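You operate a simulated robot arm through the tools that you are given. There is no shell and no other tool.

You run a simulated robot arm. Do the job below in one go: nothing can be reset, and whatever is moved stays where it is left.

JOB
Free the tagged bottle: tag off, rack it by its mould number, tick its row GOOD.
Fine: lay the tag in the red tray; blue pen, back in its stand.

It is judged by the outcome, as a careful person would: the job done as asked, and still so three seconds after it is handed in. It fails if anything else is knocked over, pushed out of place, dropped, spilled or broken.

ROBOT AND FRAMES
A 7-joint arm with a two-finger gripper, fixed in place. Base frame: the origin is on the floor under the middle of its stand, x ahead of it, y to its left, z up; the work surface is at about z = 90.4. Readings come in cm, degrees, newtons and seconds.
With the tool pointing down near the work surface it reaches from about 34 to 72 cm from the base axis. Its first joint turns from -66.0 to 66.0 degrees. Payload 2.45 kg.
The tool frame sits at the grasp point between the pads (the TCP): z along the fingers, y along the line on which they close. The tips reach 2.6 cm beyond it. The gripper opens to 9.6 cm; its body begins 6.9 cm behind the TCP.
Orientation is that of the tool frame in the base frame, as a unit quaternion [x, y, z, w]. With the fingers straight down and closing along the base's y, the tool's x points along the base's -x, its y along +y and its z along -z.

CONTROLS
- The arm moves only by the tool drive_tool. Its argument "increments" is a list of rows, each a list of 7 numbers: the shift along the tool's x, y, z in cm, then the turn, a rotation vector about the tool's x, y, z in degrees, then the finger opening in cm, from 0 to 9.6. In form: [[x, y, z, rx, ry, rz, claw], ...]. A call has 1 to 20 rows; each row is the pose to reach, as a shift and turn from the pose commanded when the call began, along the tool's axes at that moment. Each row takes 0.2 s and may step no farther than 5 cm and 8.6 degrees from the row before; otherwise, or with a gripper value out of range, the whole call is refused. Where a pose cannot be reached the arm comes as near as it can. A force on the tool above 40 N (or 10 N above the force at the start of the call, whichever is more), or a blocked arm, ends the call early, and 0.2 s more pass. The fingers move at their own pace (about 5 cm/s each) and stop on an object; they squeeze with about 33 N. The grip force told is the motor's: it shows also when the fingers shut on nothing. Time passes only in rows, and 0.2 s behind the last, so rows that repeat a pose let the fingers close. It gives the time, the measured TCP pose, the force on the tool (base axes), the opening and the grip force at its end, in the units of the frame above (readings bear some noise), with the torque about the TCP (base axes, N m) and any sound that the robot's microphone picked up, and new pictures: "pictures" is both (left out), scene, wrist or none.
- Cameras (640 x 400 px; columns grow to the right, rows downward): "scene" is fixed at [16.14, -38.74, 142.59]; the picture's right is [0.82, -0.58, 0.00], its down [-0.30, -0.42, -0.85] and it looks along [0.49, 0.70, -0.52] (base axes); focal length 376 px, centre (320, 200). "wrist" rides on the gripper at [8.2, 0.3, -9.8] in the tool frame; the picture's right is [-0.04, 1.00, 0.00], its down [-0.73, -0.03, -0.68] and it looks along [-0.68, -0.03, 0.73] (tool axes); focal length 256 px, centre (320, 200). There is no depth. A picture from a camera that has moved, and an enlarged one, comes with that camera's place and axes in the base frame and with its lens.
- close_up(camera, box): a new picture of the part [left, top, right, bottom] of that camera's present view, enlarged. No time passes.
- close_job(): hands the job in; it is judged then, once.

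Nothing tells you positions but the pictures and the camera data. Unless the task says otherwise, let go and move clear before handing in.

The tools are called after ">>>" as name(argument=value, ...) on one line, values as JSON. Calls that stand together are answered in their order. drive_tool: Moves the arm, as the interface text tells. Its arguments: {"type":"object","properties":{"increments":{"type":"array","items":{"type":"array","items":{"type":"number"}}},"pictures":{"type":"string","enum":["both","scene","wrist","none"]}},"required":["increments"]} The other tools are called the same way: close_up (camera, box) takes an enlarged picture of a part of a camera's view; close_job () hands the job in.

At the start:

```text
t: 0.0
tool_pos: [46.31, -2.84, 119.61]
orientation: [0.0, 1.0, 0.0, 0.001]
ft_force: [-0.1, 0.1, 0.6]
moment: [0.01, 0.01, -0.01]
width: 9.61
gripper_force: 0.1
```

scene: 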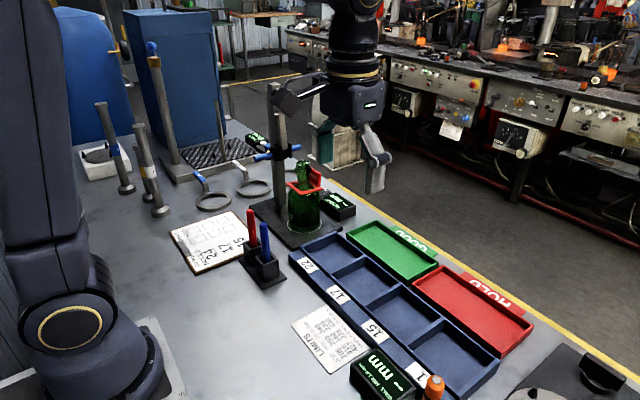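
wrist: 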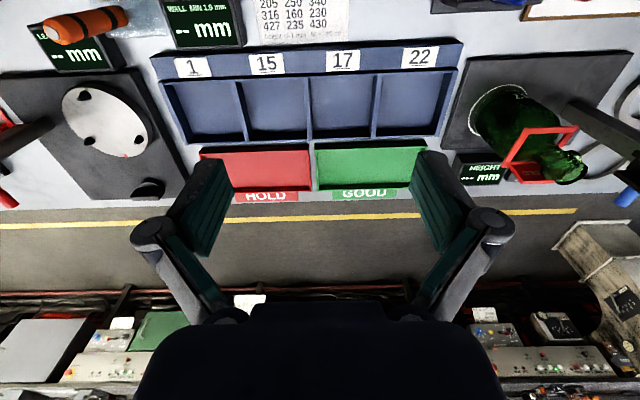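

I see a green bottle with a red tag around its neck standing on a height gauge, a blue rack with numbered bays, a red and a green tray, two pens in a stand and a sheet on the bench. I'll look closer before I move anything.

>>> close_up(camera="scene", box=[240, 70, 400, 260])

>>> close_up(camera="scene", box=[160, 190, 300, 290])

>>> close_up(camera="scene", box=[270, 210, 550, 400])

>>> close_up(camera="wrist", box=[440, 40, 640, 210])

>>> close_up(camera="wrist", box=[0, 0, 460, 210])

>>> close_up(camera="scene", box=[60, 30, 300, 220])

```text
2.11 times, centred on (320, 165) of scene
camera zoom: at [16.14, -38.74, 142.59], right [0.82, -0.58, 0.0], down [-0.3, -0.42, -0.85], along [0.49, 0.7, -0.52], focal length 791 px, centre (320, 274)
```

zoom: 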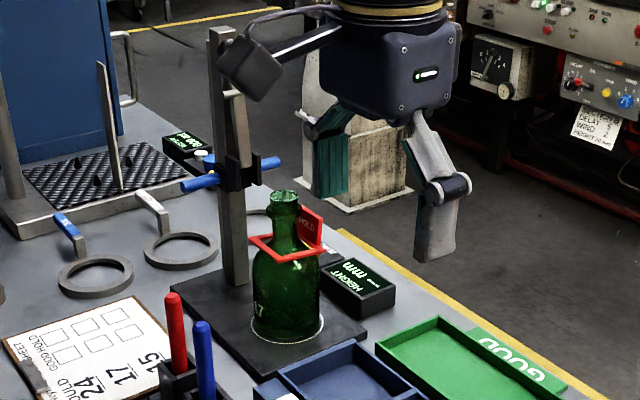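

```text
4.00 times, centred on (230, 240) of scene
camera zoom: at [16.14, -38.74, 142.59], right [0.82, -0.58, 0.0], down [-0.3, -0.42, -0.85], along [0.49, 0.7, -0.52], focal length 1502 px, centre (680, 40)
```

zoom: 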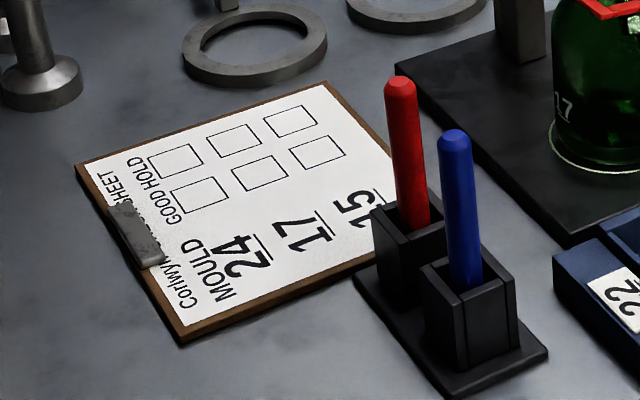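

```text
2.11 times, centred on (410, 305) of scene
camera zoom: at [16.14, -38.74, 142.59], right [0.82, -0.58, 0.0], down [-0.3, -0.42, -0.85], along [0.49, 0.7, -0.52], focal length 791 px, centre (130, -21)
```

zoom: 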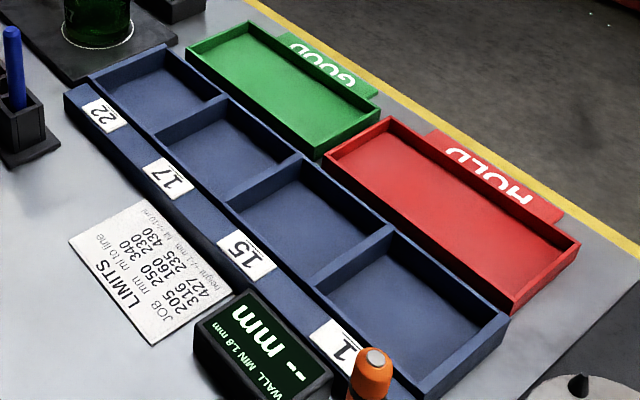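

```text
2.35 times, centred on (540, 125) of wrist
camera zoom: at [38.0, -2.62, 129.36], right [0.04, 1.0, 0.0], down [0.73, -0.03, 0.68], along [0.68, -0.03, -0.73], focal length 602 px, centre (-198, 376)
```

zoom: 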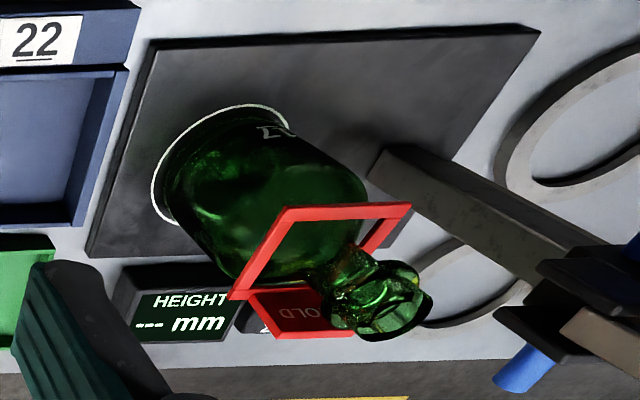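

```text
1.39 times, centred on (230, 105) of wrist
camera zoom: at [38.0, -2.62, 129.36], right [0.04, 1.0, 0.0], down [0.73, -0.03, 0.68], along [0.68, -0.03, -0.73], focal length 356 px, centre (445, 332)
```

zoom: 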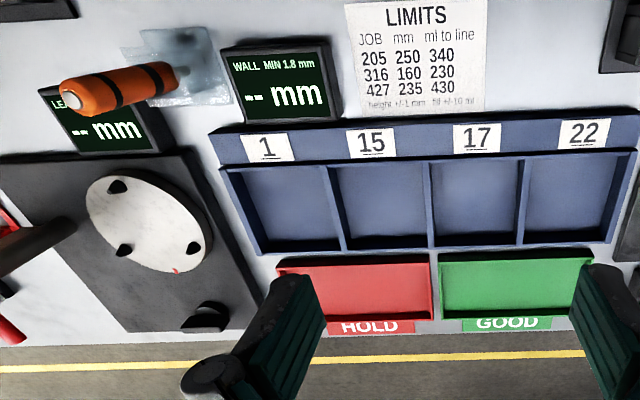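

```text
2.11 times, centred on (180, 125) of scene
camera zoom: at [16.14, -38.74, 142.59], right [0.82, -0.58, 0.0], down [-0.3, -0.42, -0.85], along [0.49, 0.7, -0.52], focal length 791 px, centre (615, 358)
```

zoom: 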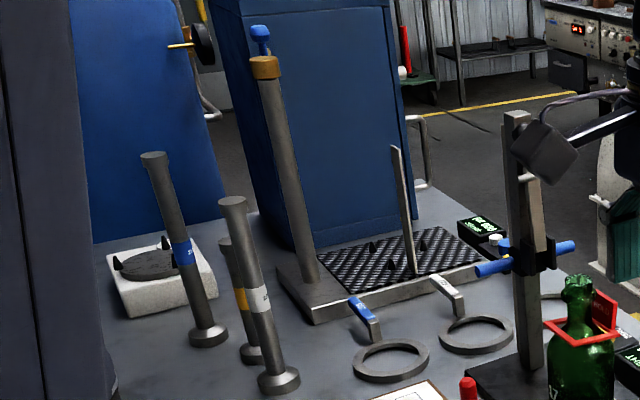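

The bottle seems to carry a number on its lower left side, and the height gauge's column and arm stand close beside it. I'll zoom in tighter on these parts.

>>> close_up(camera="scene", box=[280, 150, 360, 250])

>>> close_up(camera="scene", box=[284, 195, 324, 225])

>>> close_up(camera="scene", box=[230, 60, 390, 160])

>>> close_up(camera="wrist", box=[490, 70, 600, 140])

>>> close_up(camera="scene", box=[225, 200, 305, 295])

```text
4.00 times, centred on (320, 200) of scene
camera zoom: at [16.14, -38.74, 142.59], right [0.82, -0.58, 0.0], down [-0.3, -0.42, -0.85], along [0.49, 0.7, -0.52], focal length 1502 px, centre (320, 200)
```

zoom: 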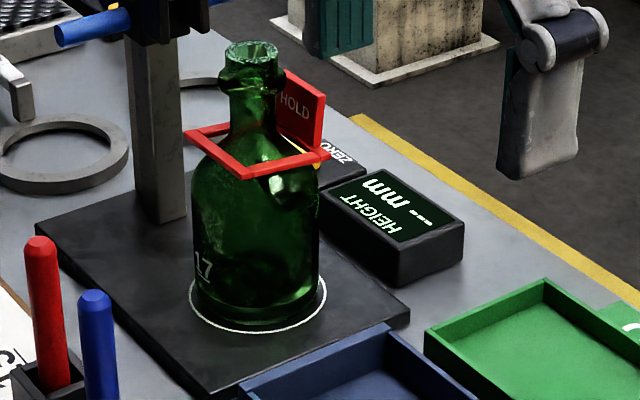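

```text
13.33 times, centred on (304, 210) of scene
camera zoom: at [16.14, -38.74, 142.59], right [0.82, -0.58, 0.0], down [-0.3, -0.42, -0.85], along [0.49, 0.7, -0.52], focal length 5008 px, centre (533, 67)
```

zoom: 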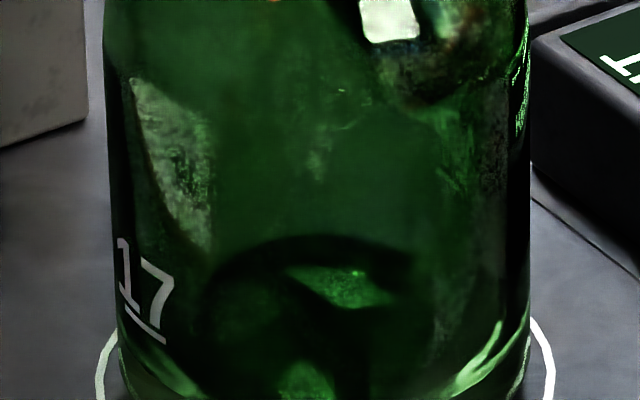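

```text
4.00 times, centred on (310, 110) of scene
camera zoom: at [16.14, -38.74, 142.59], right [0.82, -0.58, 0.0], down [-0.3, -0.42, -0.85], along [0.49, 0.7, -0.52], focal length 1502 px, centre (360, 560)
```

zoom: 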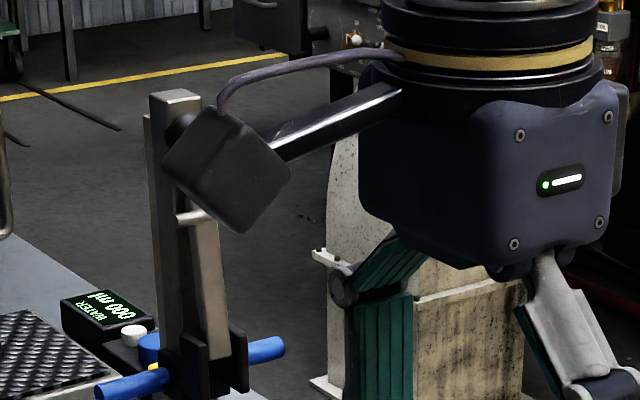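

```text
5.71 times, centred on (545, 105) of wrist
camera zoom: at [38.0, -2.62, 129.36], right [0.04, 1.0, 0.0], down [0.73, -0.03, 0.68], along [0.68, -0.03, -0.73], focal length 1463 px, centre (-966, 743)
```

zoom: 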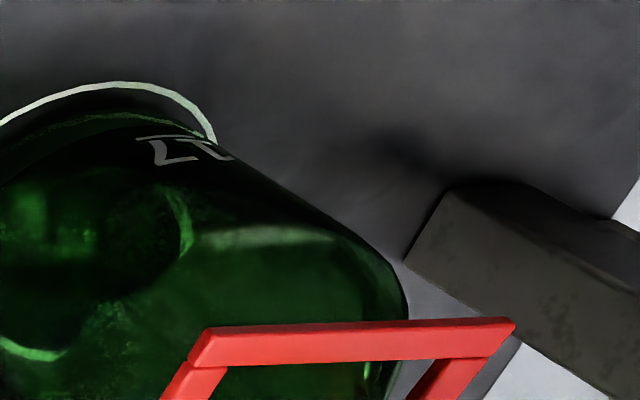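

```text
4.21 times, centred on (265, 248) of scene
camera zoom: at [16.14, -38.74, 142.59], right [0.82, -0.58, 0.0], down [-0.3, -0.42, -0.85], along [0.49, 0.7, -0.52], focal length 1582 px, centre (552, 0)
```

zoom: 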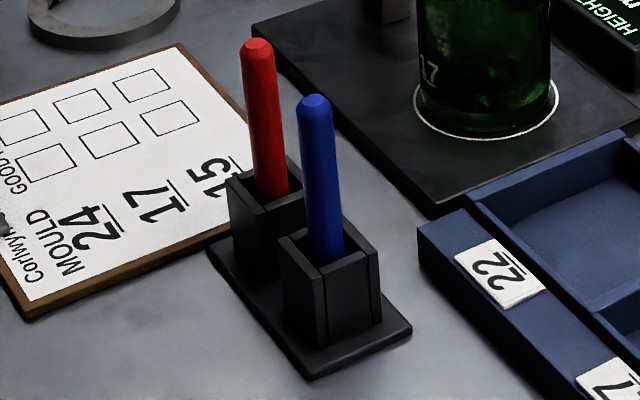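

The bottle's mould number reads 17. On the sheet, row 17 is the middle one and GOOD is the column nearest the numbers. I'll move over to the bottle first and look at the tag and gauge with the wrist camera.

>>> drive_tool(increments=[[-0.4, 2.8, -0.2, 0, 0, 0, 9.6], [-0.8, 5.6, -0.4, 0, 0, 0, 9.6], [-1.2, 8.4, -0.6, 0, 0, 0, 9.6], [-1.6, 11.2, -0.8, 0, 0, 0, 9.6], [-2.0, 14.0, -1.0, 0, 0, 0, 9.6], [-2.4, 16.8, -1.2, 0, 0, 0, 9.6], [-2.8, 19.6, -1.4, 0, 0, 0, 9.6], [-3.2, 22.4, -1.4, 0, 0, 0, 9.6], [-3.2, 24.4, -1.4, 0, 0, 0, 8.0], [-3.2, 24.4, -1.4, 0, 0, 0, 8.0]])

```text
t: 2.2
tool_pos: [49.41, 21.52, 120.85]
orientation: [0.001, 1.0, 0.0, 0.0]
ft_force: [0.1, 0.3, -0.5]
moment: [0.02, -0.04, -0.01]
width: 8.02
gripper_force: 0.1
camera wrist: at [41.21, 21.79, 130.61], right [0.04, 1.0, 0.0], down [0.73, -0.03, 0.68], along [0.68, -0.03, -0.73], focal length 256 px, centre (320, 200)
```

scene: 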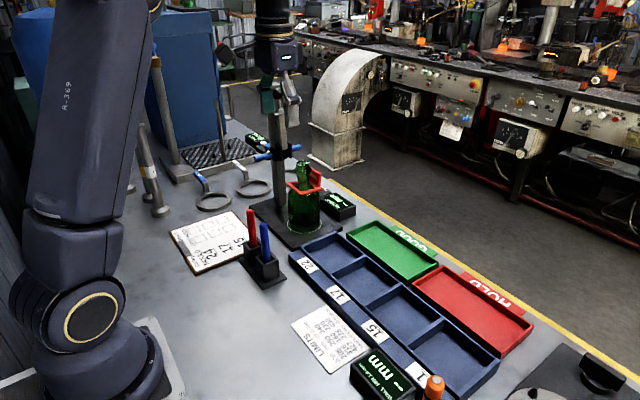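
wrist: 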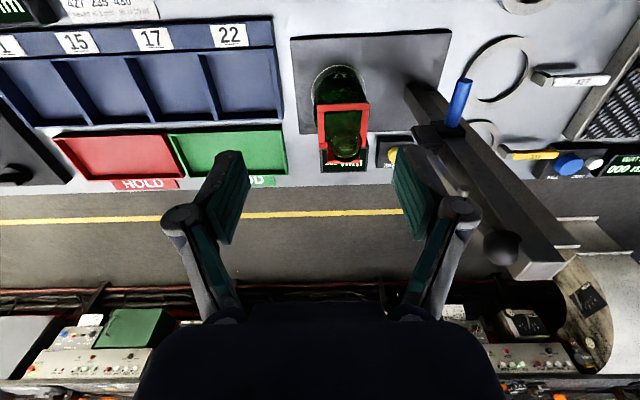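

>>> close_up(camera="wrist", box=[280, 50, 400, 190])

>>> close_up(camera="wrist", box=[280, 20, 640, 290])

>>> close_up(camera="scene", box=[230, 80, 370, 250])

```text
2.86 times, centred on (340, 120) of wrist
camera zoom: at [41.21, 21.79, 130.61], right [0.04, 1.0, 0.0], down [0.73, -0.03, 0.68], along [0.68, -0.03, -0.73], focal length 731 px, centre (263, 429)
```

zoom: 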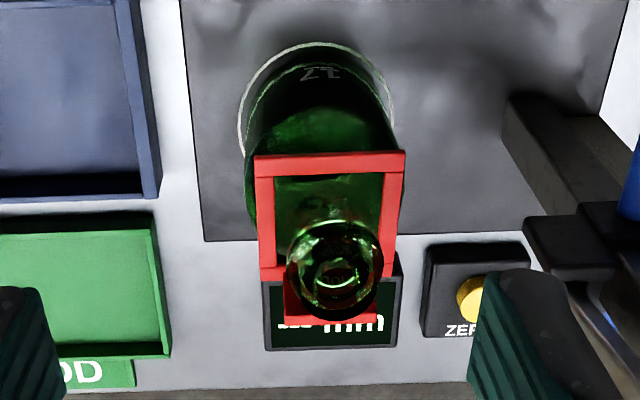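

```text
1.48 times, centred on (460, 155) of wrist
camera zoom: at [41.21, 21.79, 130.61], right [0.04, 1.0, 0.0], down [0.73, -0.03, 0.68], along [0.68, -0.03, -0.73], focal length 379 px, centre (113, 267)
```

zoom: 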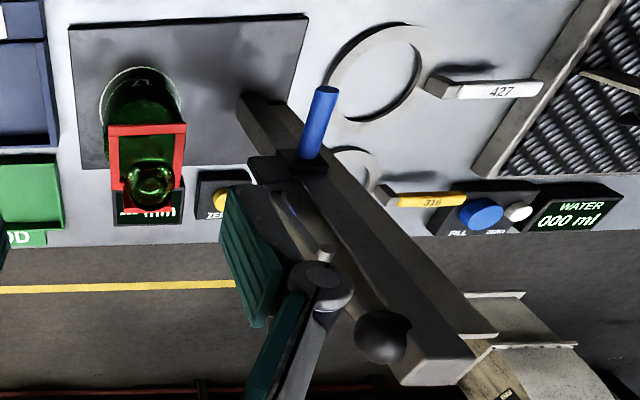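

```text
2.35 times, centred on (300, 165) of scene
camera zoom: at [16.14, -38.74, 142.59], right [0.82, -0.58, 0.0], down [-0.3, -0.42, -0.85], along [0.49, 0.7, -0.52], focal length 884 px, centre (367, 282)
```

zoom: 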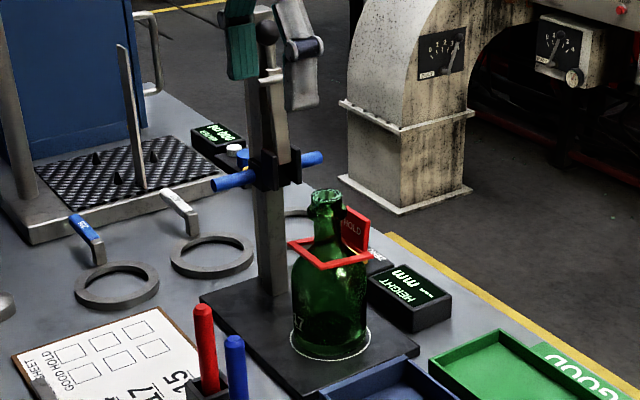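

The tag is a flat red frame resting on the bottle's shoulder, with its HOLD plate standing up on the far side. The gauge column's parked arm is about 10 cm to the left, so I'll keep the fingers narrower and move closer for a measured look.

>>> drive_tool(increments=[[-2, 0.6, 1.5, 0, 0, 0, 6], [-4, 1.2, 3, 0, 0, 0, 6], [-6, 1.8, 5, 0, 0, 0, 6], [-7.8, 2.2, 6.5, 0, 0, 0, 6], [-7.8, 2.2, 6.5, 0, 0, 0, 6]])

>>> close_up(camera="wrist", box=[240, 50, 420, 190])

>>> close_up(camera="scene", box=[240, 100, 380, 240])

```text
t: 3.4
tool_pos: [57.23, 23.57, 114.45]
orientation: [-0.001, 1.0, 0.0, 0.001]
ft_force: [-1.4, -0.5, -0.2]
moment: [0.03, 0.02, -0.03]
width: 6.02
gripper_force: 0.0
camera wrist: at [48.97, 23.91, 124.16], right [0.04, 1.0, 0.0], down [0.73, -0.03, 0.68], along [0.68, -0.03, -0.73], focal length 256 px, centre (320, 200)
```

scene: 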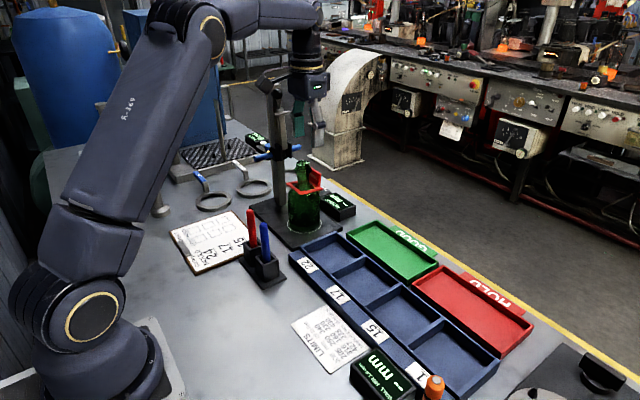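
wrist: 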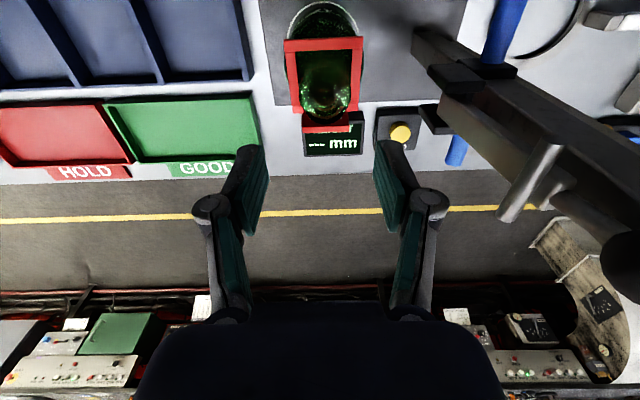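

```text
2.86 times, centred on (330, 120) of wrist
camera zoom: at [48.97, 23.91, 124.16], right [0.04, 1.0, 0.0], down [0.73, -0.03, 0.68], along [0.68, -0.03, -0.73], focal length 731 px, centre (291, 429)
```

zoom: 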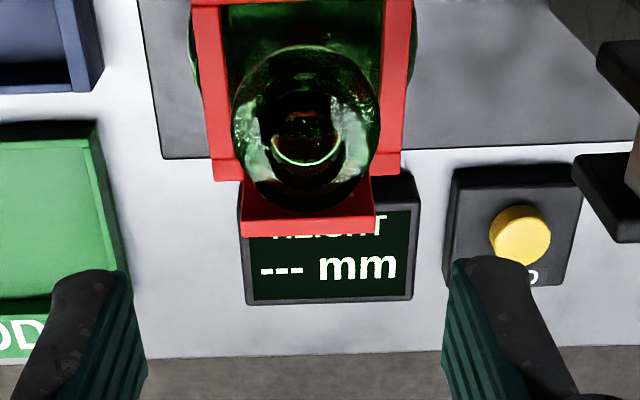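

```text
2.86 times, centred on (310, 170) of scene
camera zoom: at [16.14, -38.74, 142.59], right [0.82, -0.58, 0.0], down [-0.3, -0.42, -0.85], along [0.49, 0.7, -0.52], focal length 1073 px, centre (349, 286)
```

zoom: 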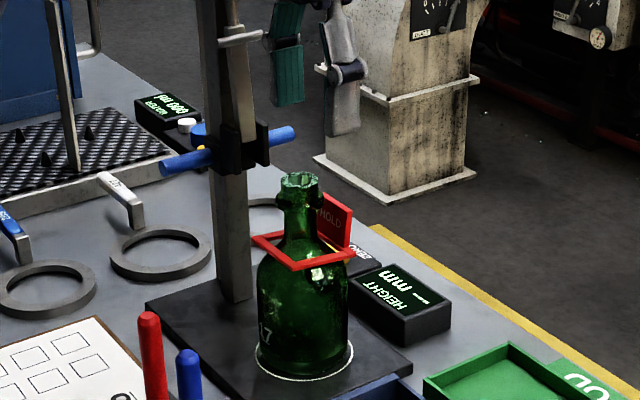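

I place the bottle axis near (55.3, 23.9) and its mouth at z≈107. The tag frame's top is near z≈101.3, and its HOLD plate stands at x≈58.6, y 22.1–25.8, with its top at about 104.9. I'll come down astride the plate and stop just above for a check.

>>> drive_tool(increments=[[-1.35, 0.3, 1.5, 0, 0, 0, 6], [-1.35, 0.3, 3.5, 0, 0, 0, 6], [-1.35, 0.3, 5.5, 0, 0, 0, 6], [-1.35, 0.3, 7.0, 0, 0, 0, 6], [-1.35, 0.3, 7.0, 0, 0, 0, 6]])

>>> close_up(camera="wrist", box=[220, 60, 420, 220])

>>> close_up(camera="scene", box=[250, 100, 370, 220])

```text
t: 4.6
tool_pos: [58.5, 23.99, 107.37]
orientation: [0.0, 1.0, 0.0, -0.001]
ft_force: [-0.1, -0.4, -0.6]
moment: [0.01, 0.02, 0.0]
width: 6.01
gripper_force: 0.1
camera wrist: at [50.27, 24.27, 117.19], right [0.04, 1.0, 0.0], down [0.73, -0.03, 0.68], along [0.68, -0.03, -0.73], focal length 256 px, centre (320, 200)
```

scene: 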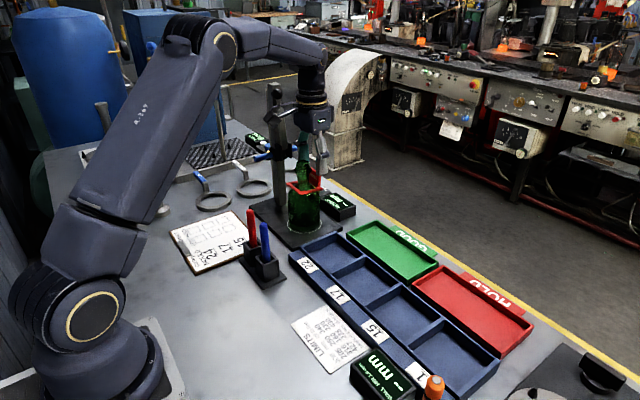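
wrist: 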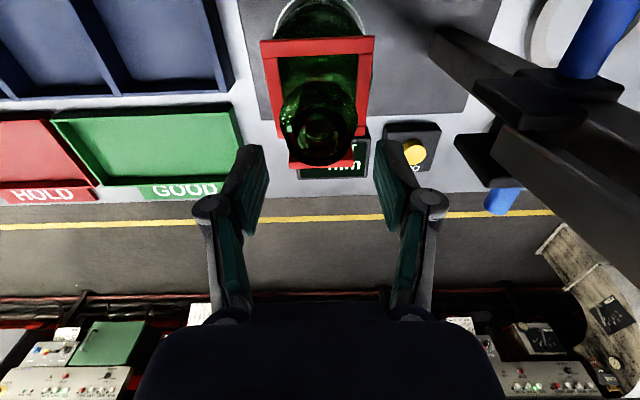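

```text
2.50 times, centred on (320, 140) of wrist
camera zoom: at [50.27, 24.27, 117.19], right [0.04, 1.0, 0.0], down [0.73, -0.03, 0.68], along [0.68, -0.03, -0.73], focal length 640 px, centre (320, 350)
```

zoom: 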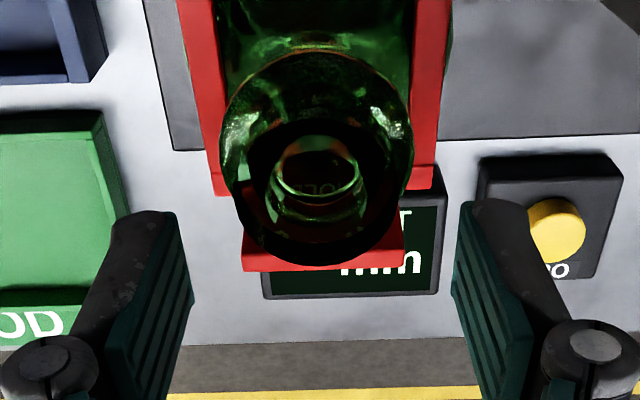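

```text
3.33 times, centred on (310, 160) of scene
camera zoom: at [16.14, -38.74, 142.59], right [0.82, -0.58, 0.0], down [-0.3, -0.42, -0.85], along [0.49, 0.7, -0.52], focal length 1252 px, centre (353, 333)
```

zoom: 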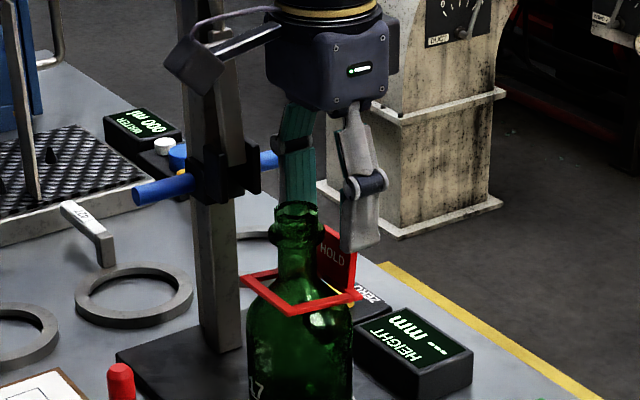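

The fingers straddle the plate, centred in y. I'll shift 0.5 cm forward, go down 3 cm so the tips stay above the frame, and close on the plate's edges.

>>> drive_tool(increments=[[-0.52, -0.03, 0.8, 0, 0, 0, 6], [-0.52, -0.03, 1.6, 0, 0, 0, 6], [-0.52, -0.03, 2.3, 0, 0, 0, 6], [-0.52, -0.03, 2.95, 0, 0, 0, 6], [-0.52, -0.03, 2.95, 0, 0, 0, 6]])

>>> close_up(camera="wrist", box=[220, 60, 420, 240])

>>> close_up(camera="scene", box=[260, 110, 360, 220])

```text
t: 5.8
tool_pos: [59.08, 23.89, 104.59]
orientation: [0.0, 1.0, 0.001, 0.001]
ft_force: [-0.2, 0.2, -0.4]
moment: [-0.03, 0.0, 0.0]
width: 5.97
gripper_force: 0.1
camera wrist: at [50.8, 24.26, 114.24], right [0.04, 1.0, 0.0], down [0.73, -0.03, 0.68], along [0.68, -0.03, -0.73], focal length 256 px, centre (320, 200)
```

scene: 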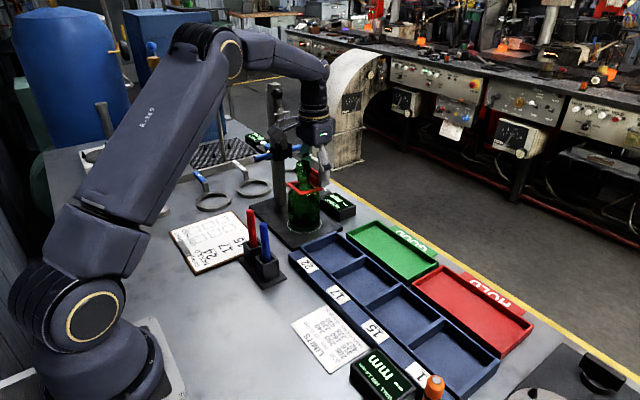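
wrist: 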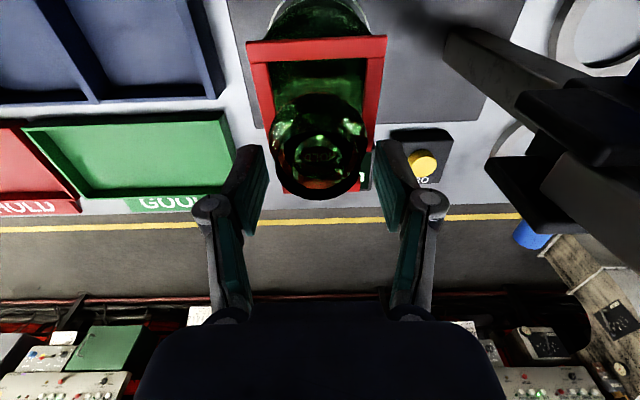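

```text
2.22 times, centred on (320, 150) of wrist
camera zoom: at [50.8, 24.26, 114.24], right [0.04, 1.0, 0.0], down [0.73, -0.03, 0.68], along [0.68, -0.03, -0.73], focal length 569 px, centre (320, 311)
```

zoom: 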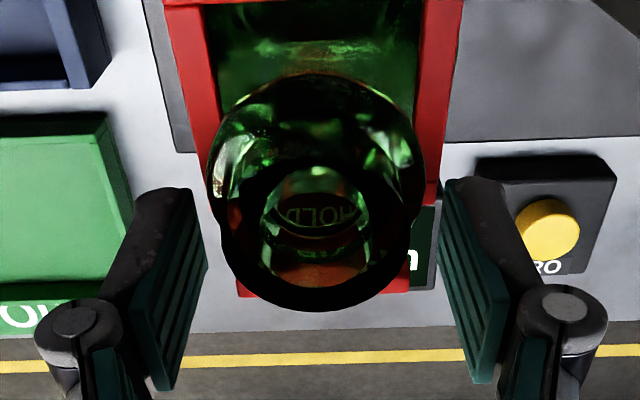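

```text
3.64 times, centred on (310, 165) of scene
camera zoom: at [16.14, -38.74, 142.59], right [0.82, -0.58, 0.0], down [-0.3, -0.42, -0.85], along [0.49, 0.7, -0.52], focal length 1366 px, centre (356, 327)
```

zoom: 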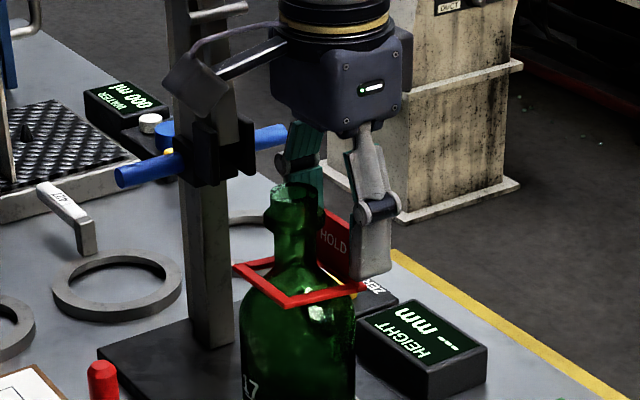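

The fingers sit on both sides of the plate, with the tips just above the frame. Closing now.

>>> drive_tool(increments=[[0, 0, 0, 0, 0, 0, 4.6], [0, 0, 0, 0, 0, 0, 3.0], [0, 0, 0, 0, 0, 0, 2.0], [0, 0, 0, 0, 0, 0, 2.0], [0, 0, 0, 0, 0, 0, 2.0]])

>>> close_up(camera="wrist", box=[220, 60, 420, 240])

>>> close_up(camera="scene", box=[260, 110, 360, 220])

```text
t: 7.0
tool_pos: [59.12, 23.9, 104.5]
orientation: [0.0, 1.0, 0.0, 0.001]
ft_force: [-0.2, 0.3, 0.6]
moment: [-0.01, 0.02, -0.03]
width: 3.83
gripper_force: 33.2
camera wrist: at [50.8, 24.26, 114.26], right [0.04, 1.0, 0.0], down [0.73, -0.03, 0.68], along [0.68, -0.03, -0.73], focal length 256 px, centre (320, 200)
```

scene: 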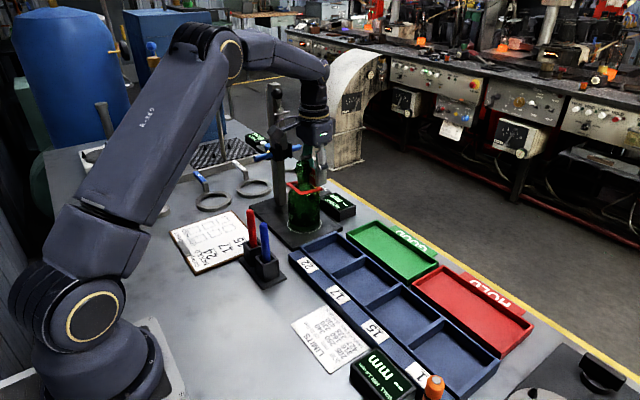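
wrist: 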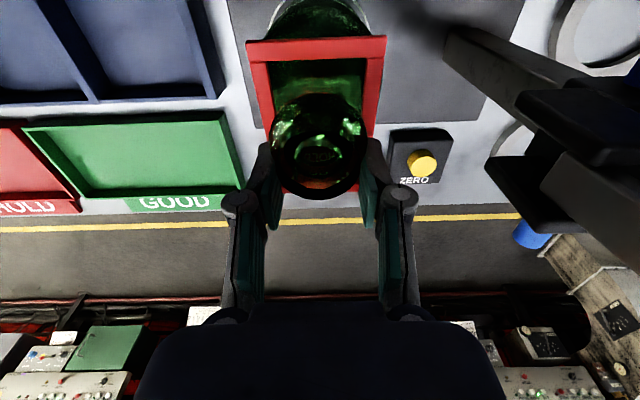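

```text
2.22 times, centred on (320, 150) of wrist
camera zoom: at [50.8, 24.26, 114.26], right [0.04, 1.0, 0.0], down [0.73, -0.03, 0.68], along [0.68, -0.03, -0.73], focal length 569 px, centre (320, 311)
```

zoom: 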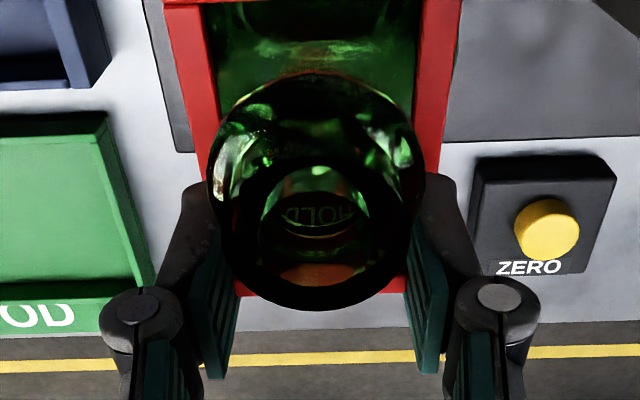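

```text
3.64 times, centred on (310, 165) of scene
camera zoom: at [16.14, -38.74, 142.59], right [0.82, -0.58, 0.0], down [-0.3, -0.42, -0.85], along [0.49, 0.7, -0.52], focal length 1366 px, centre (356, 327)
```

zoom: 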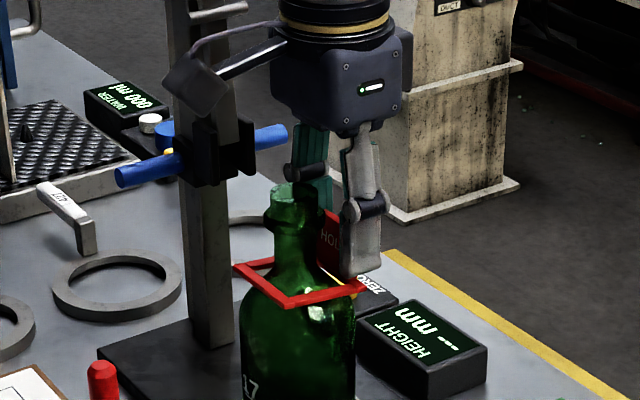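

The plate is gripped at 3.8 cm with 33 N. I'll lift straight up, slowly at first, and check that the frame comes free of the bottle.

>>> drive_tool(increments=[[0, 0, -0.5, 0, 0, 0, 2.0], [0, 0, -1.0, 0, 0, 0, 2.0], [0, 0, -1.5, 0, 0, 0, 2.0], [0, 0, -2.0, 0, 0, 0, 2.0], [0, 0, -2.5, 0, 0, 0, 2.0]])

>>> close_up(camera="scene", box=[260, 90, 360, 240])

>>> close_up(camera="wrist", box=[220, 20, 420, 240])

```text
t: 8.2
tool_pos: [59.0, 23.94, 107.04]
orientation: [-0.001, 1.0, 0.0, 0.0]
ft_force: [0.4, 0.5, -0.4]
moment: [0.01, -0.02, 0.0]
width: 3.88
gripper_force: 33.0
camera wrist: at [50.87, 24.24, 116.76], right [0.04, 1.0, 0.0], down [0.73, -0.03, 0.68], along [0.68, -0.03, -0.73], focal length 256 px, centre (320, 200)
```

scene: 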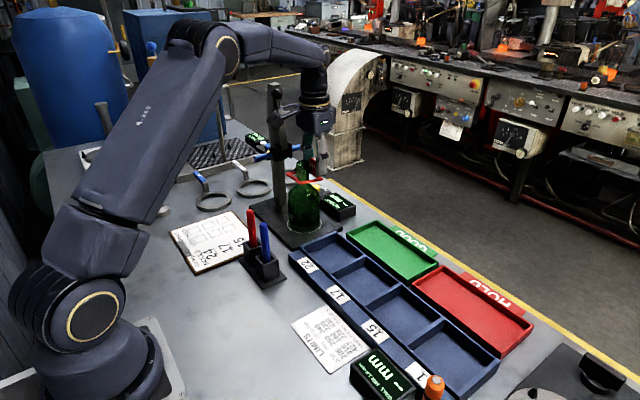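
wrist: 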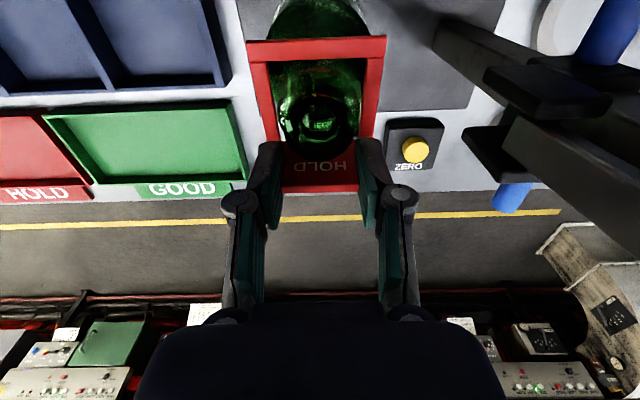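

```text
2.67 times, centred on (310, 165) of scene
camera zoom: at [16.14, -38.74, 142.59], right [0.82, -0.58, 0.0], down [-0.3, -0.42, -0.85], along [0.49, 0.7, -0.52], focal length 1002 px, centre (347, 293)
```

zoom: 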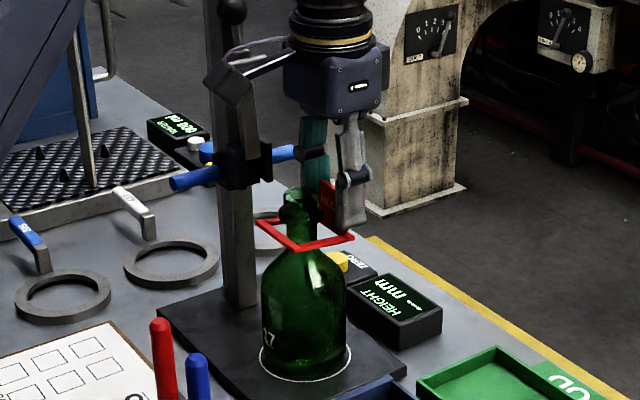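

```text
1.82 times, centred on (320, 130) of wrist
camera zoom: at [50.87, 24.24, 116.76], right [0.04, 1.0, 0.0], down [0.73, -0.03, 0.68], along [0.68, -0.03, -0.73], focal length 465 px, centre (320, 327)
```

zoom: 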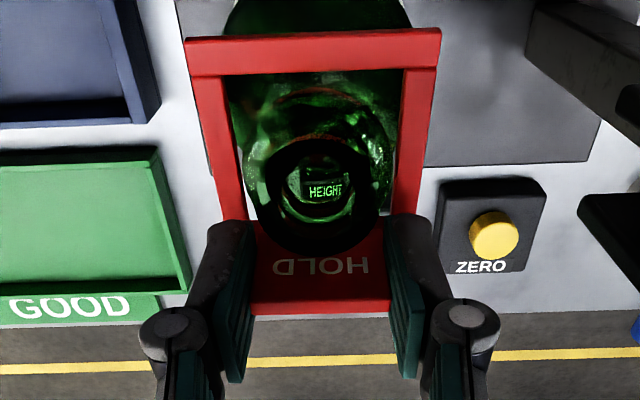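

The tag is coming up level and the bottle hasn't moved. I'll keep lifting until the frame is well above the mouth.

>>> drive_tool(increments=[[0, 0, -1.2, 0, 0, 0, 2.0], [0, 0, -2.4, 0, 0, 0, 2.0], [0, 0, -3.6, 0, 0, 0, 2.0], [0, 0, -4.8, 0, 0, 0, 2.0], [0, 0, -6.0, 0, 0, 0, 2.0], [0, 0, -7.5, 0, 0, 0, 2.0], [0, 0, -9.0, 0, 0, 0, 2.0], [0, 0, -10.0, 0, 0, 0, 2.0]])

>>> close_up(camera="scene", box=[260, 90, 360, 240])

```text
t: 10.0
tool_pos: [59.23, 23.96, 116.93]
orientation: [0.0, 1.0, 0.0, 0.0]
ft_force: [-0.2, -0.5, 0.3]
moment: [0.0, -0.01, -0.02]
width: 3.86
gripper_force: 32.9
camera wrist: at [50.9, 24.25, 126.74], right [0.04, 1.0, 0.0], down [0.73, -0.03, 0.68], along [0.68, -0.03, -0.73], focal length 256 px, centre (320, 200)
```

scene: 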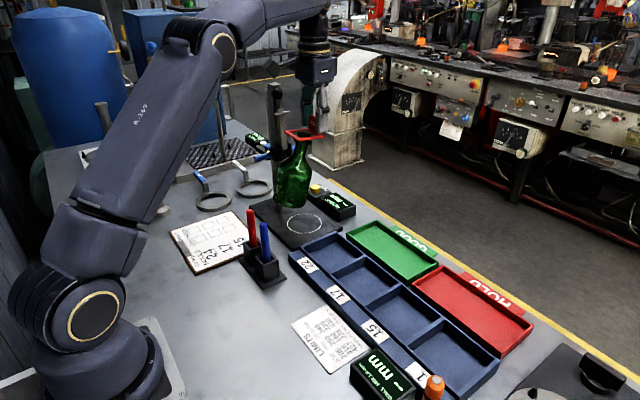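
wrist: 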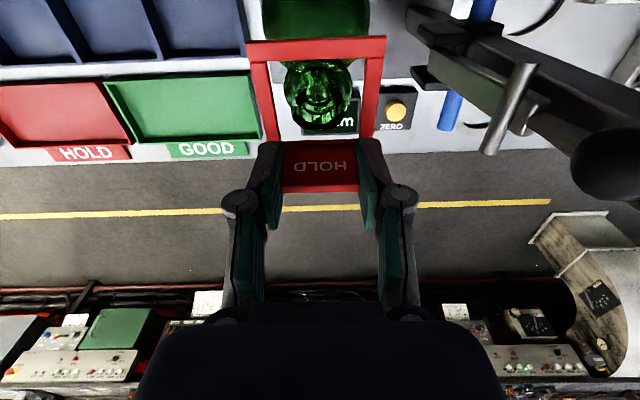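

```text
2.67 times, centred on (310, 165) of scene
camera zoom: at [16.13, -38.74, 142.59], right [0.82, -0.58, 0.0], down [-0.3, -0.42, -0.85], along [0.49, 0.7, -0.52], focal length 1002 px, centre (347, 293)
```

zoom: 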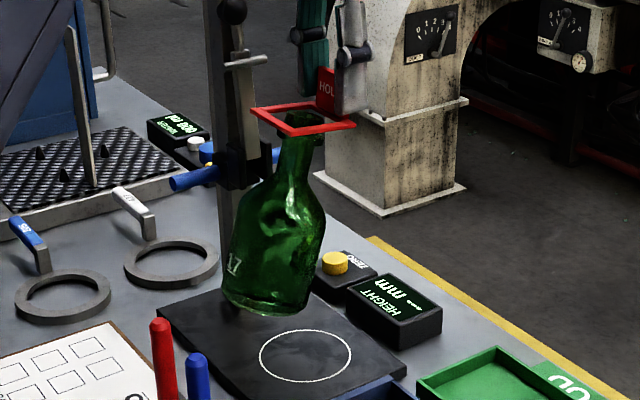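

This isn't what I wanted: the bottle has come up with the tag and is hanging tilted under it. I'll hold still and look closely before doing anything else.

>>> close_up(camera="scene", box=[275, 100, 345, 220])

>>> close_up(camera="scene", box=[280, 110, 340, 150])

>>> close_up(camera="wrist", box=[230, 0, 410, 210])

>>> close_up(camera="wrist", box=[260, 20, 380, 150])

```text
3.33 times, centred on (310, 160) of scene
camera zoom: at [16.13, -38.74, 142.59], right [0.82, -0.58, 0.0], down [-0.3, -0.42, -0.85], along [0.49, 0.7, -0.52], focal length 1252 px, centre (353, 333)
```

zoom: 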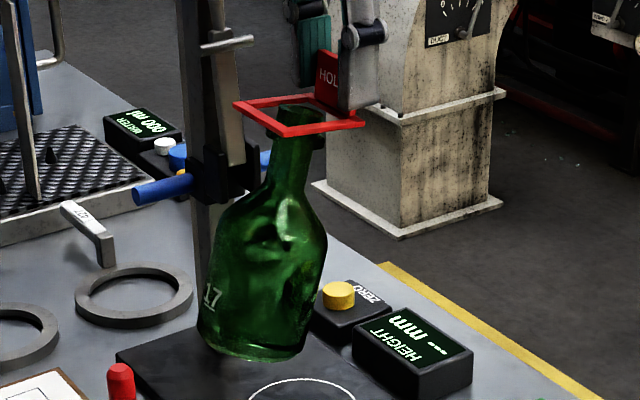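

```text
10.00 times, centred on (310, 130) of scene
camera zoom: at [16.13, -38.74, 142.59], right [0.82, -0.58, 0.0], down [-0.3, -0.42, -0.85], along [0.49, 0.7, -0.52], focal length 3756 px, centre (420, 900)
```

zoom: 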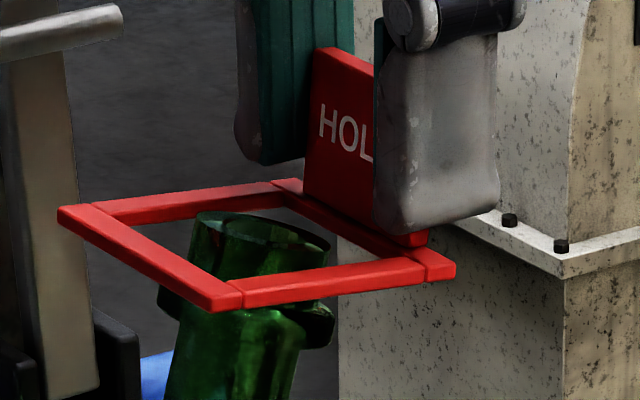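

```text
1.90 times, centred on (320, 105) of wrist
camera zoom: at [50.9, 24.25, 126.74], right [0.04, 1.0, 0.0], down [0.73, -0.03, 0.68], along [0.68, -0.03, -0.73], focal length 488 px, centre (320, 381)
```

zoom: 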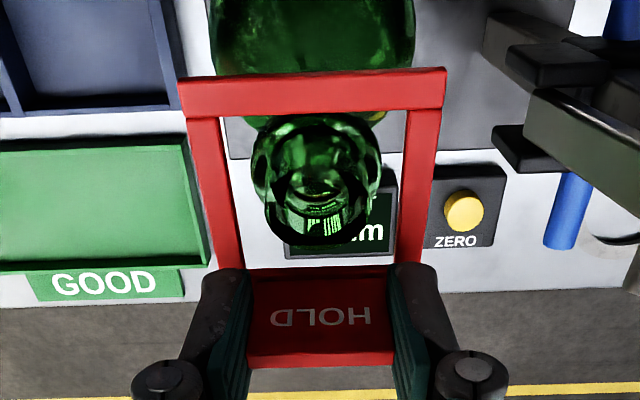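

```text
3.08 times, centred on (320, 85) of wrist
camera zoom: at [50.9, 24.25, 126.74], right [0.04, 1.0, 0.0], down [0.73, -0.03, 0.68], along [0.68, -0.03, -0.73], focal length 788 px, centre (320, 554)
```

zoom: 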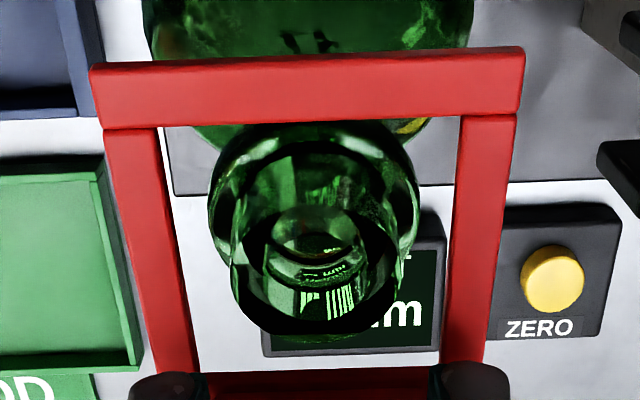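

>>> close_up(camera="wrist", box=[285, 25, 355, 70])

>>> close_up(camera="wrist", box=[275, 55, 365, 145])

>>> close_up(camera="scene", box=[285, 125, 320, 150])

>>> close_up(camera="scene", box=[260, 170, 340, 240])

```text
8.89 times, centred on (320, 48) of wrist
camera zoom: at [50.9, 24.25, 126.74], right [0.04, 1.0, 0.0], down [0.73, -0.03, 0.68], along [0.68, -0.03, -0.73], focal length 2276 px, centre (320, 1556)
```

zoom: 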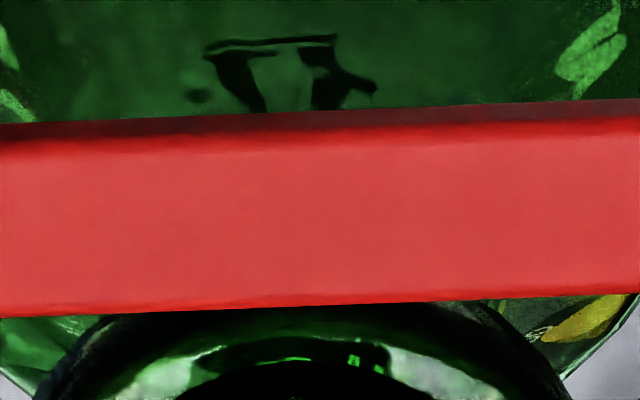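

```text
4.44 times, centred on (320, 100) of wrist
camera zoom: at [50.9, 24.25, 126.74], right [0.04, 1.0, 0.0], down [0.73, -0.03, 0.68], along [0.68, -0.03, -0.73], focal length 1138 px, centre (320, 644)
```

zoom: 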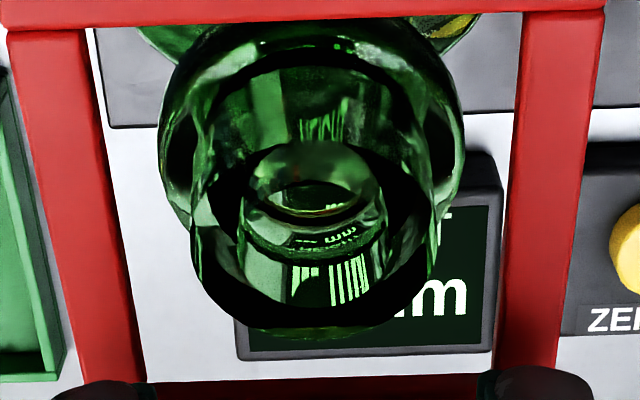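

```text
16.00 times, centred on (302, 138) of scene
camera zoom: at [16.13, -38.74, 142.59], right [0.82, -0.58, 0.0], down [-0.3, -0.42, -0.85], along [0.49, 0.7, -0.52], focal length 6010 px, centre (600, 1200)
```

zoom: 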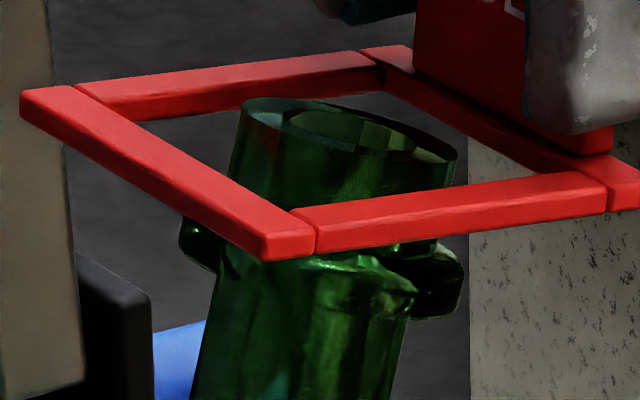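

```text
5.71 times, centred on (300, 205) of scene
camera zoom: at [16.13, -38.74, 142.59], right [0.82, -0.58, 0.0], down [-0.3, -0.42, -0.85], along [0.49, 0.7, -0.52], focal length 2146 px, centre (434, 171)
```

zoom: 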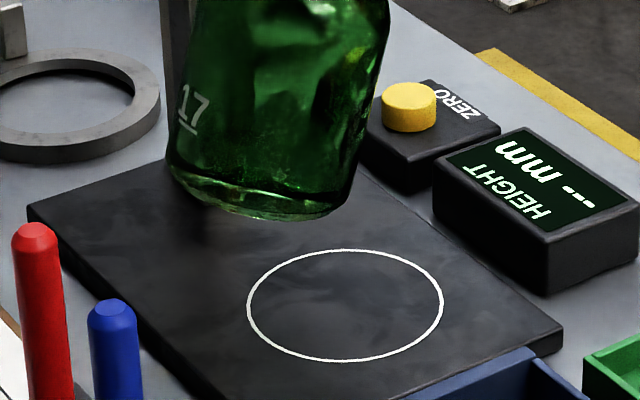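

The frame's near bar caught the bead under the lip. The tool now reads no load, so the bottle has probably just slipped off the tag and is dropping a few centimetres. Moving now could only knock it, so I'll hold still for one step and look.

>>> drive_tool(increments=[[0, 0, 0, 0, 0, 0, 2.0]])

>>> close_up(camera="scene", box=[240, 90, 380, 250])

```text
t: 10.4
tool_pos: [59.17, 23.95, 116.94]
orientation: [0.0, 1.0, 0.001, 0.0]
ft_force: [0.2, 0.0, -0.6]
moment: [-0.02, -0.01, -0.02]
width: 3.84
gripper_force: 32.9
camera wrist: at [50.91, 24.24, 126.73], right [0.04, 1.0, 0.0], down [0.73, -0.03, 0.68], along [0.68, -0.03, -0.73], focal length 256 px, centre (320, 200)
```

scene: 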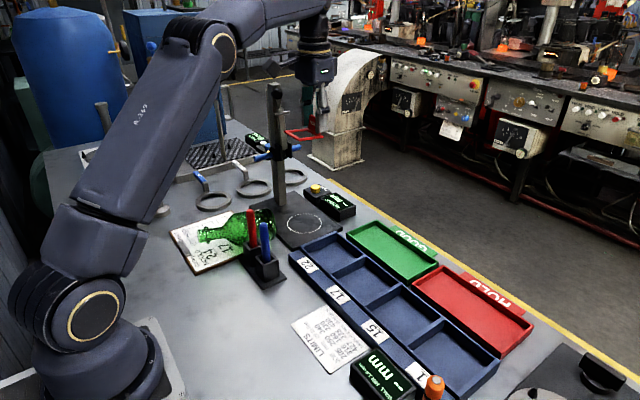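
wrist: 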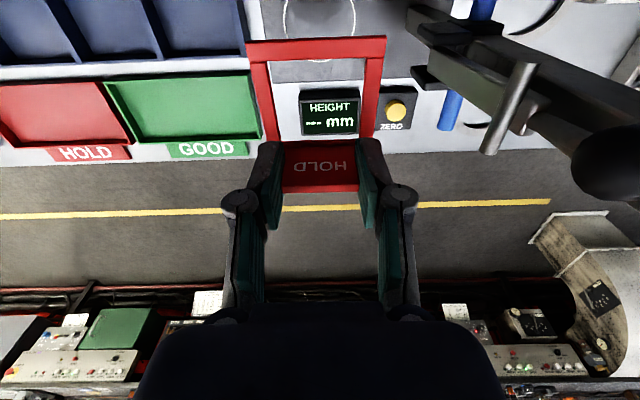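

```text
2.50 times, centred on (310, 170) of scene
camera zoom: at [16.14, -38.74, 142.59], right [0.82, -0.58, 0.0], down [-0.3, -0.42, -0.85], along [0.49, 0.7, -0.52], focal length 939 px, centre (345, 275)
```

zoom: 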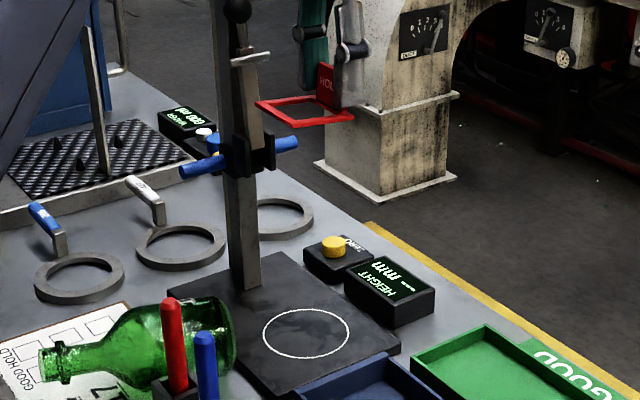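

The bottle dropped off the tag and toppled; it now lies on its side across the clipboard next to the pens. The tag is still in the gripper. I'll check that the bottle is whole and at rest, and that the pens and sheet are where they were.

>>> close_up(camera="scene", box=[160, 190, 300, 290])

>>> drive_tool(increments=[[0, 0, 0, 0, 0, 0, 2.0], [0, 0, 0, 0, 0, 0, 2.0]], pictures="scene")

>>> close_up(camera="scene", box=[160, 190, 300, 290])

```text
4.00 times, centred on (230, 240) of scene
camera zoom: at [16.14, -38.74, 142.59], right [0.82, -0.58, 0.0], down [-0.3, -0.42, -0.85], along [0.49, 0.7, -0.52], focal length 1502 px, centre (680, 40)
```

zoom: 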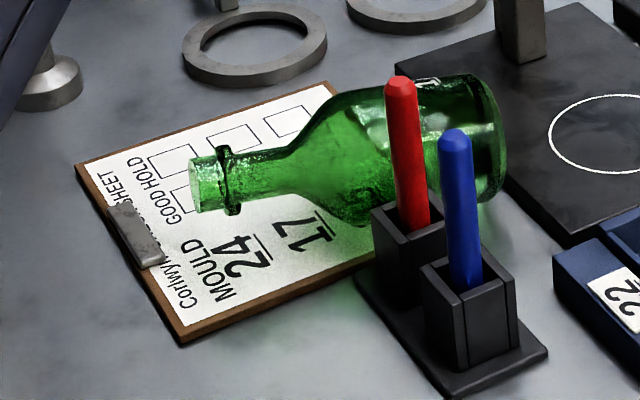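

```text
t: 11.0
tool_pos: [59.2, 23.94, 116.89]
orientation: [0.0, 1.0, -0.001, 0.0]
ft_force: [-0.3, 0.2, -0.2]
moment: [0.0, -0.03, 0.02]
width: 3.86
gripper_force: 33.2
```

scene: 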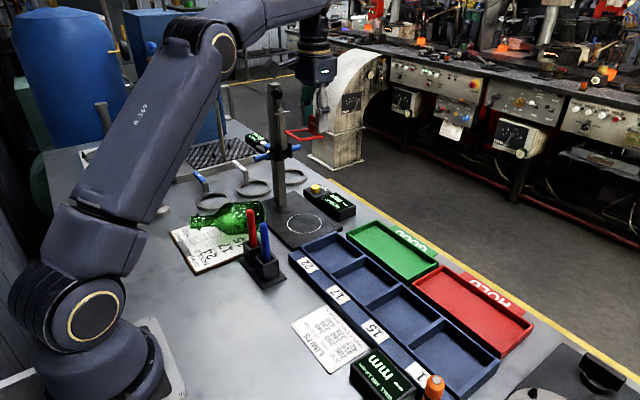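

```text
4.00 times, centred on (230, 240) of scene
camera zoom: at [16.14, -38.74, 142.59], right [0.82, -0.58, 0.0], down [-0.3, -0.42, -0.85], along [0.49, 0.7, -0.52], focal length 1502 px, centre (680, 40)
```

zoom: 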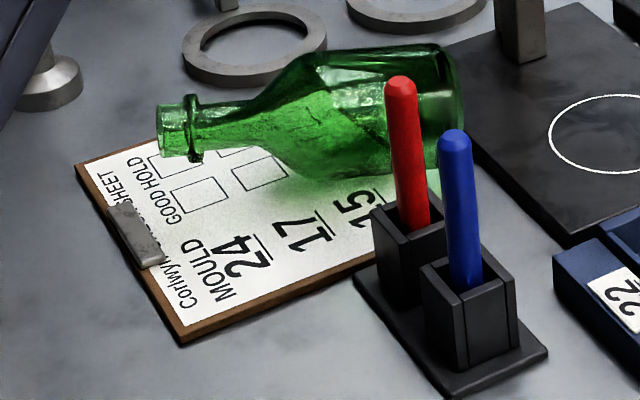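

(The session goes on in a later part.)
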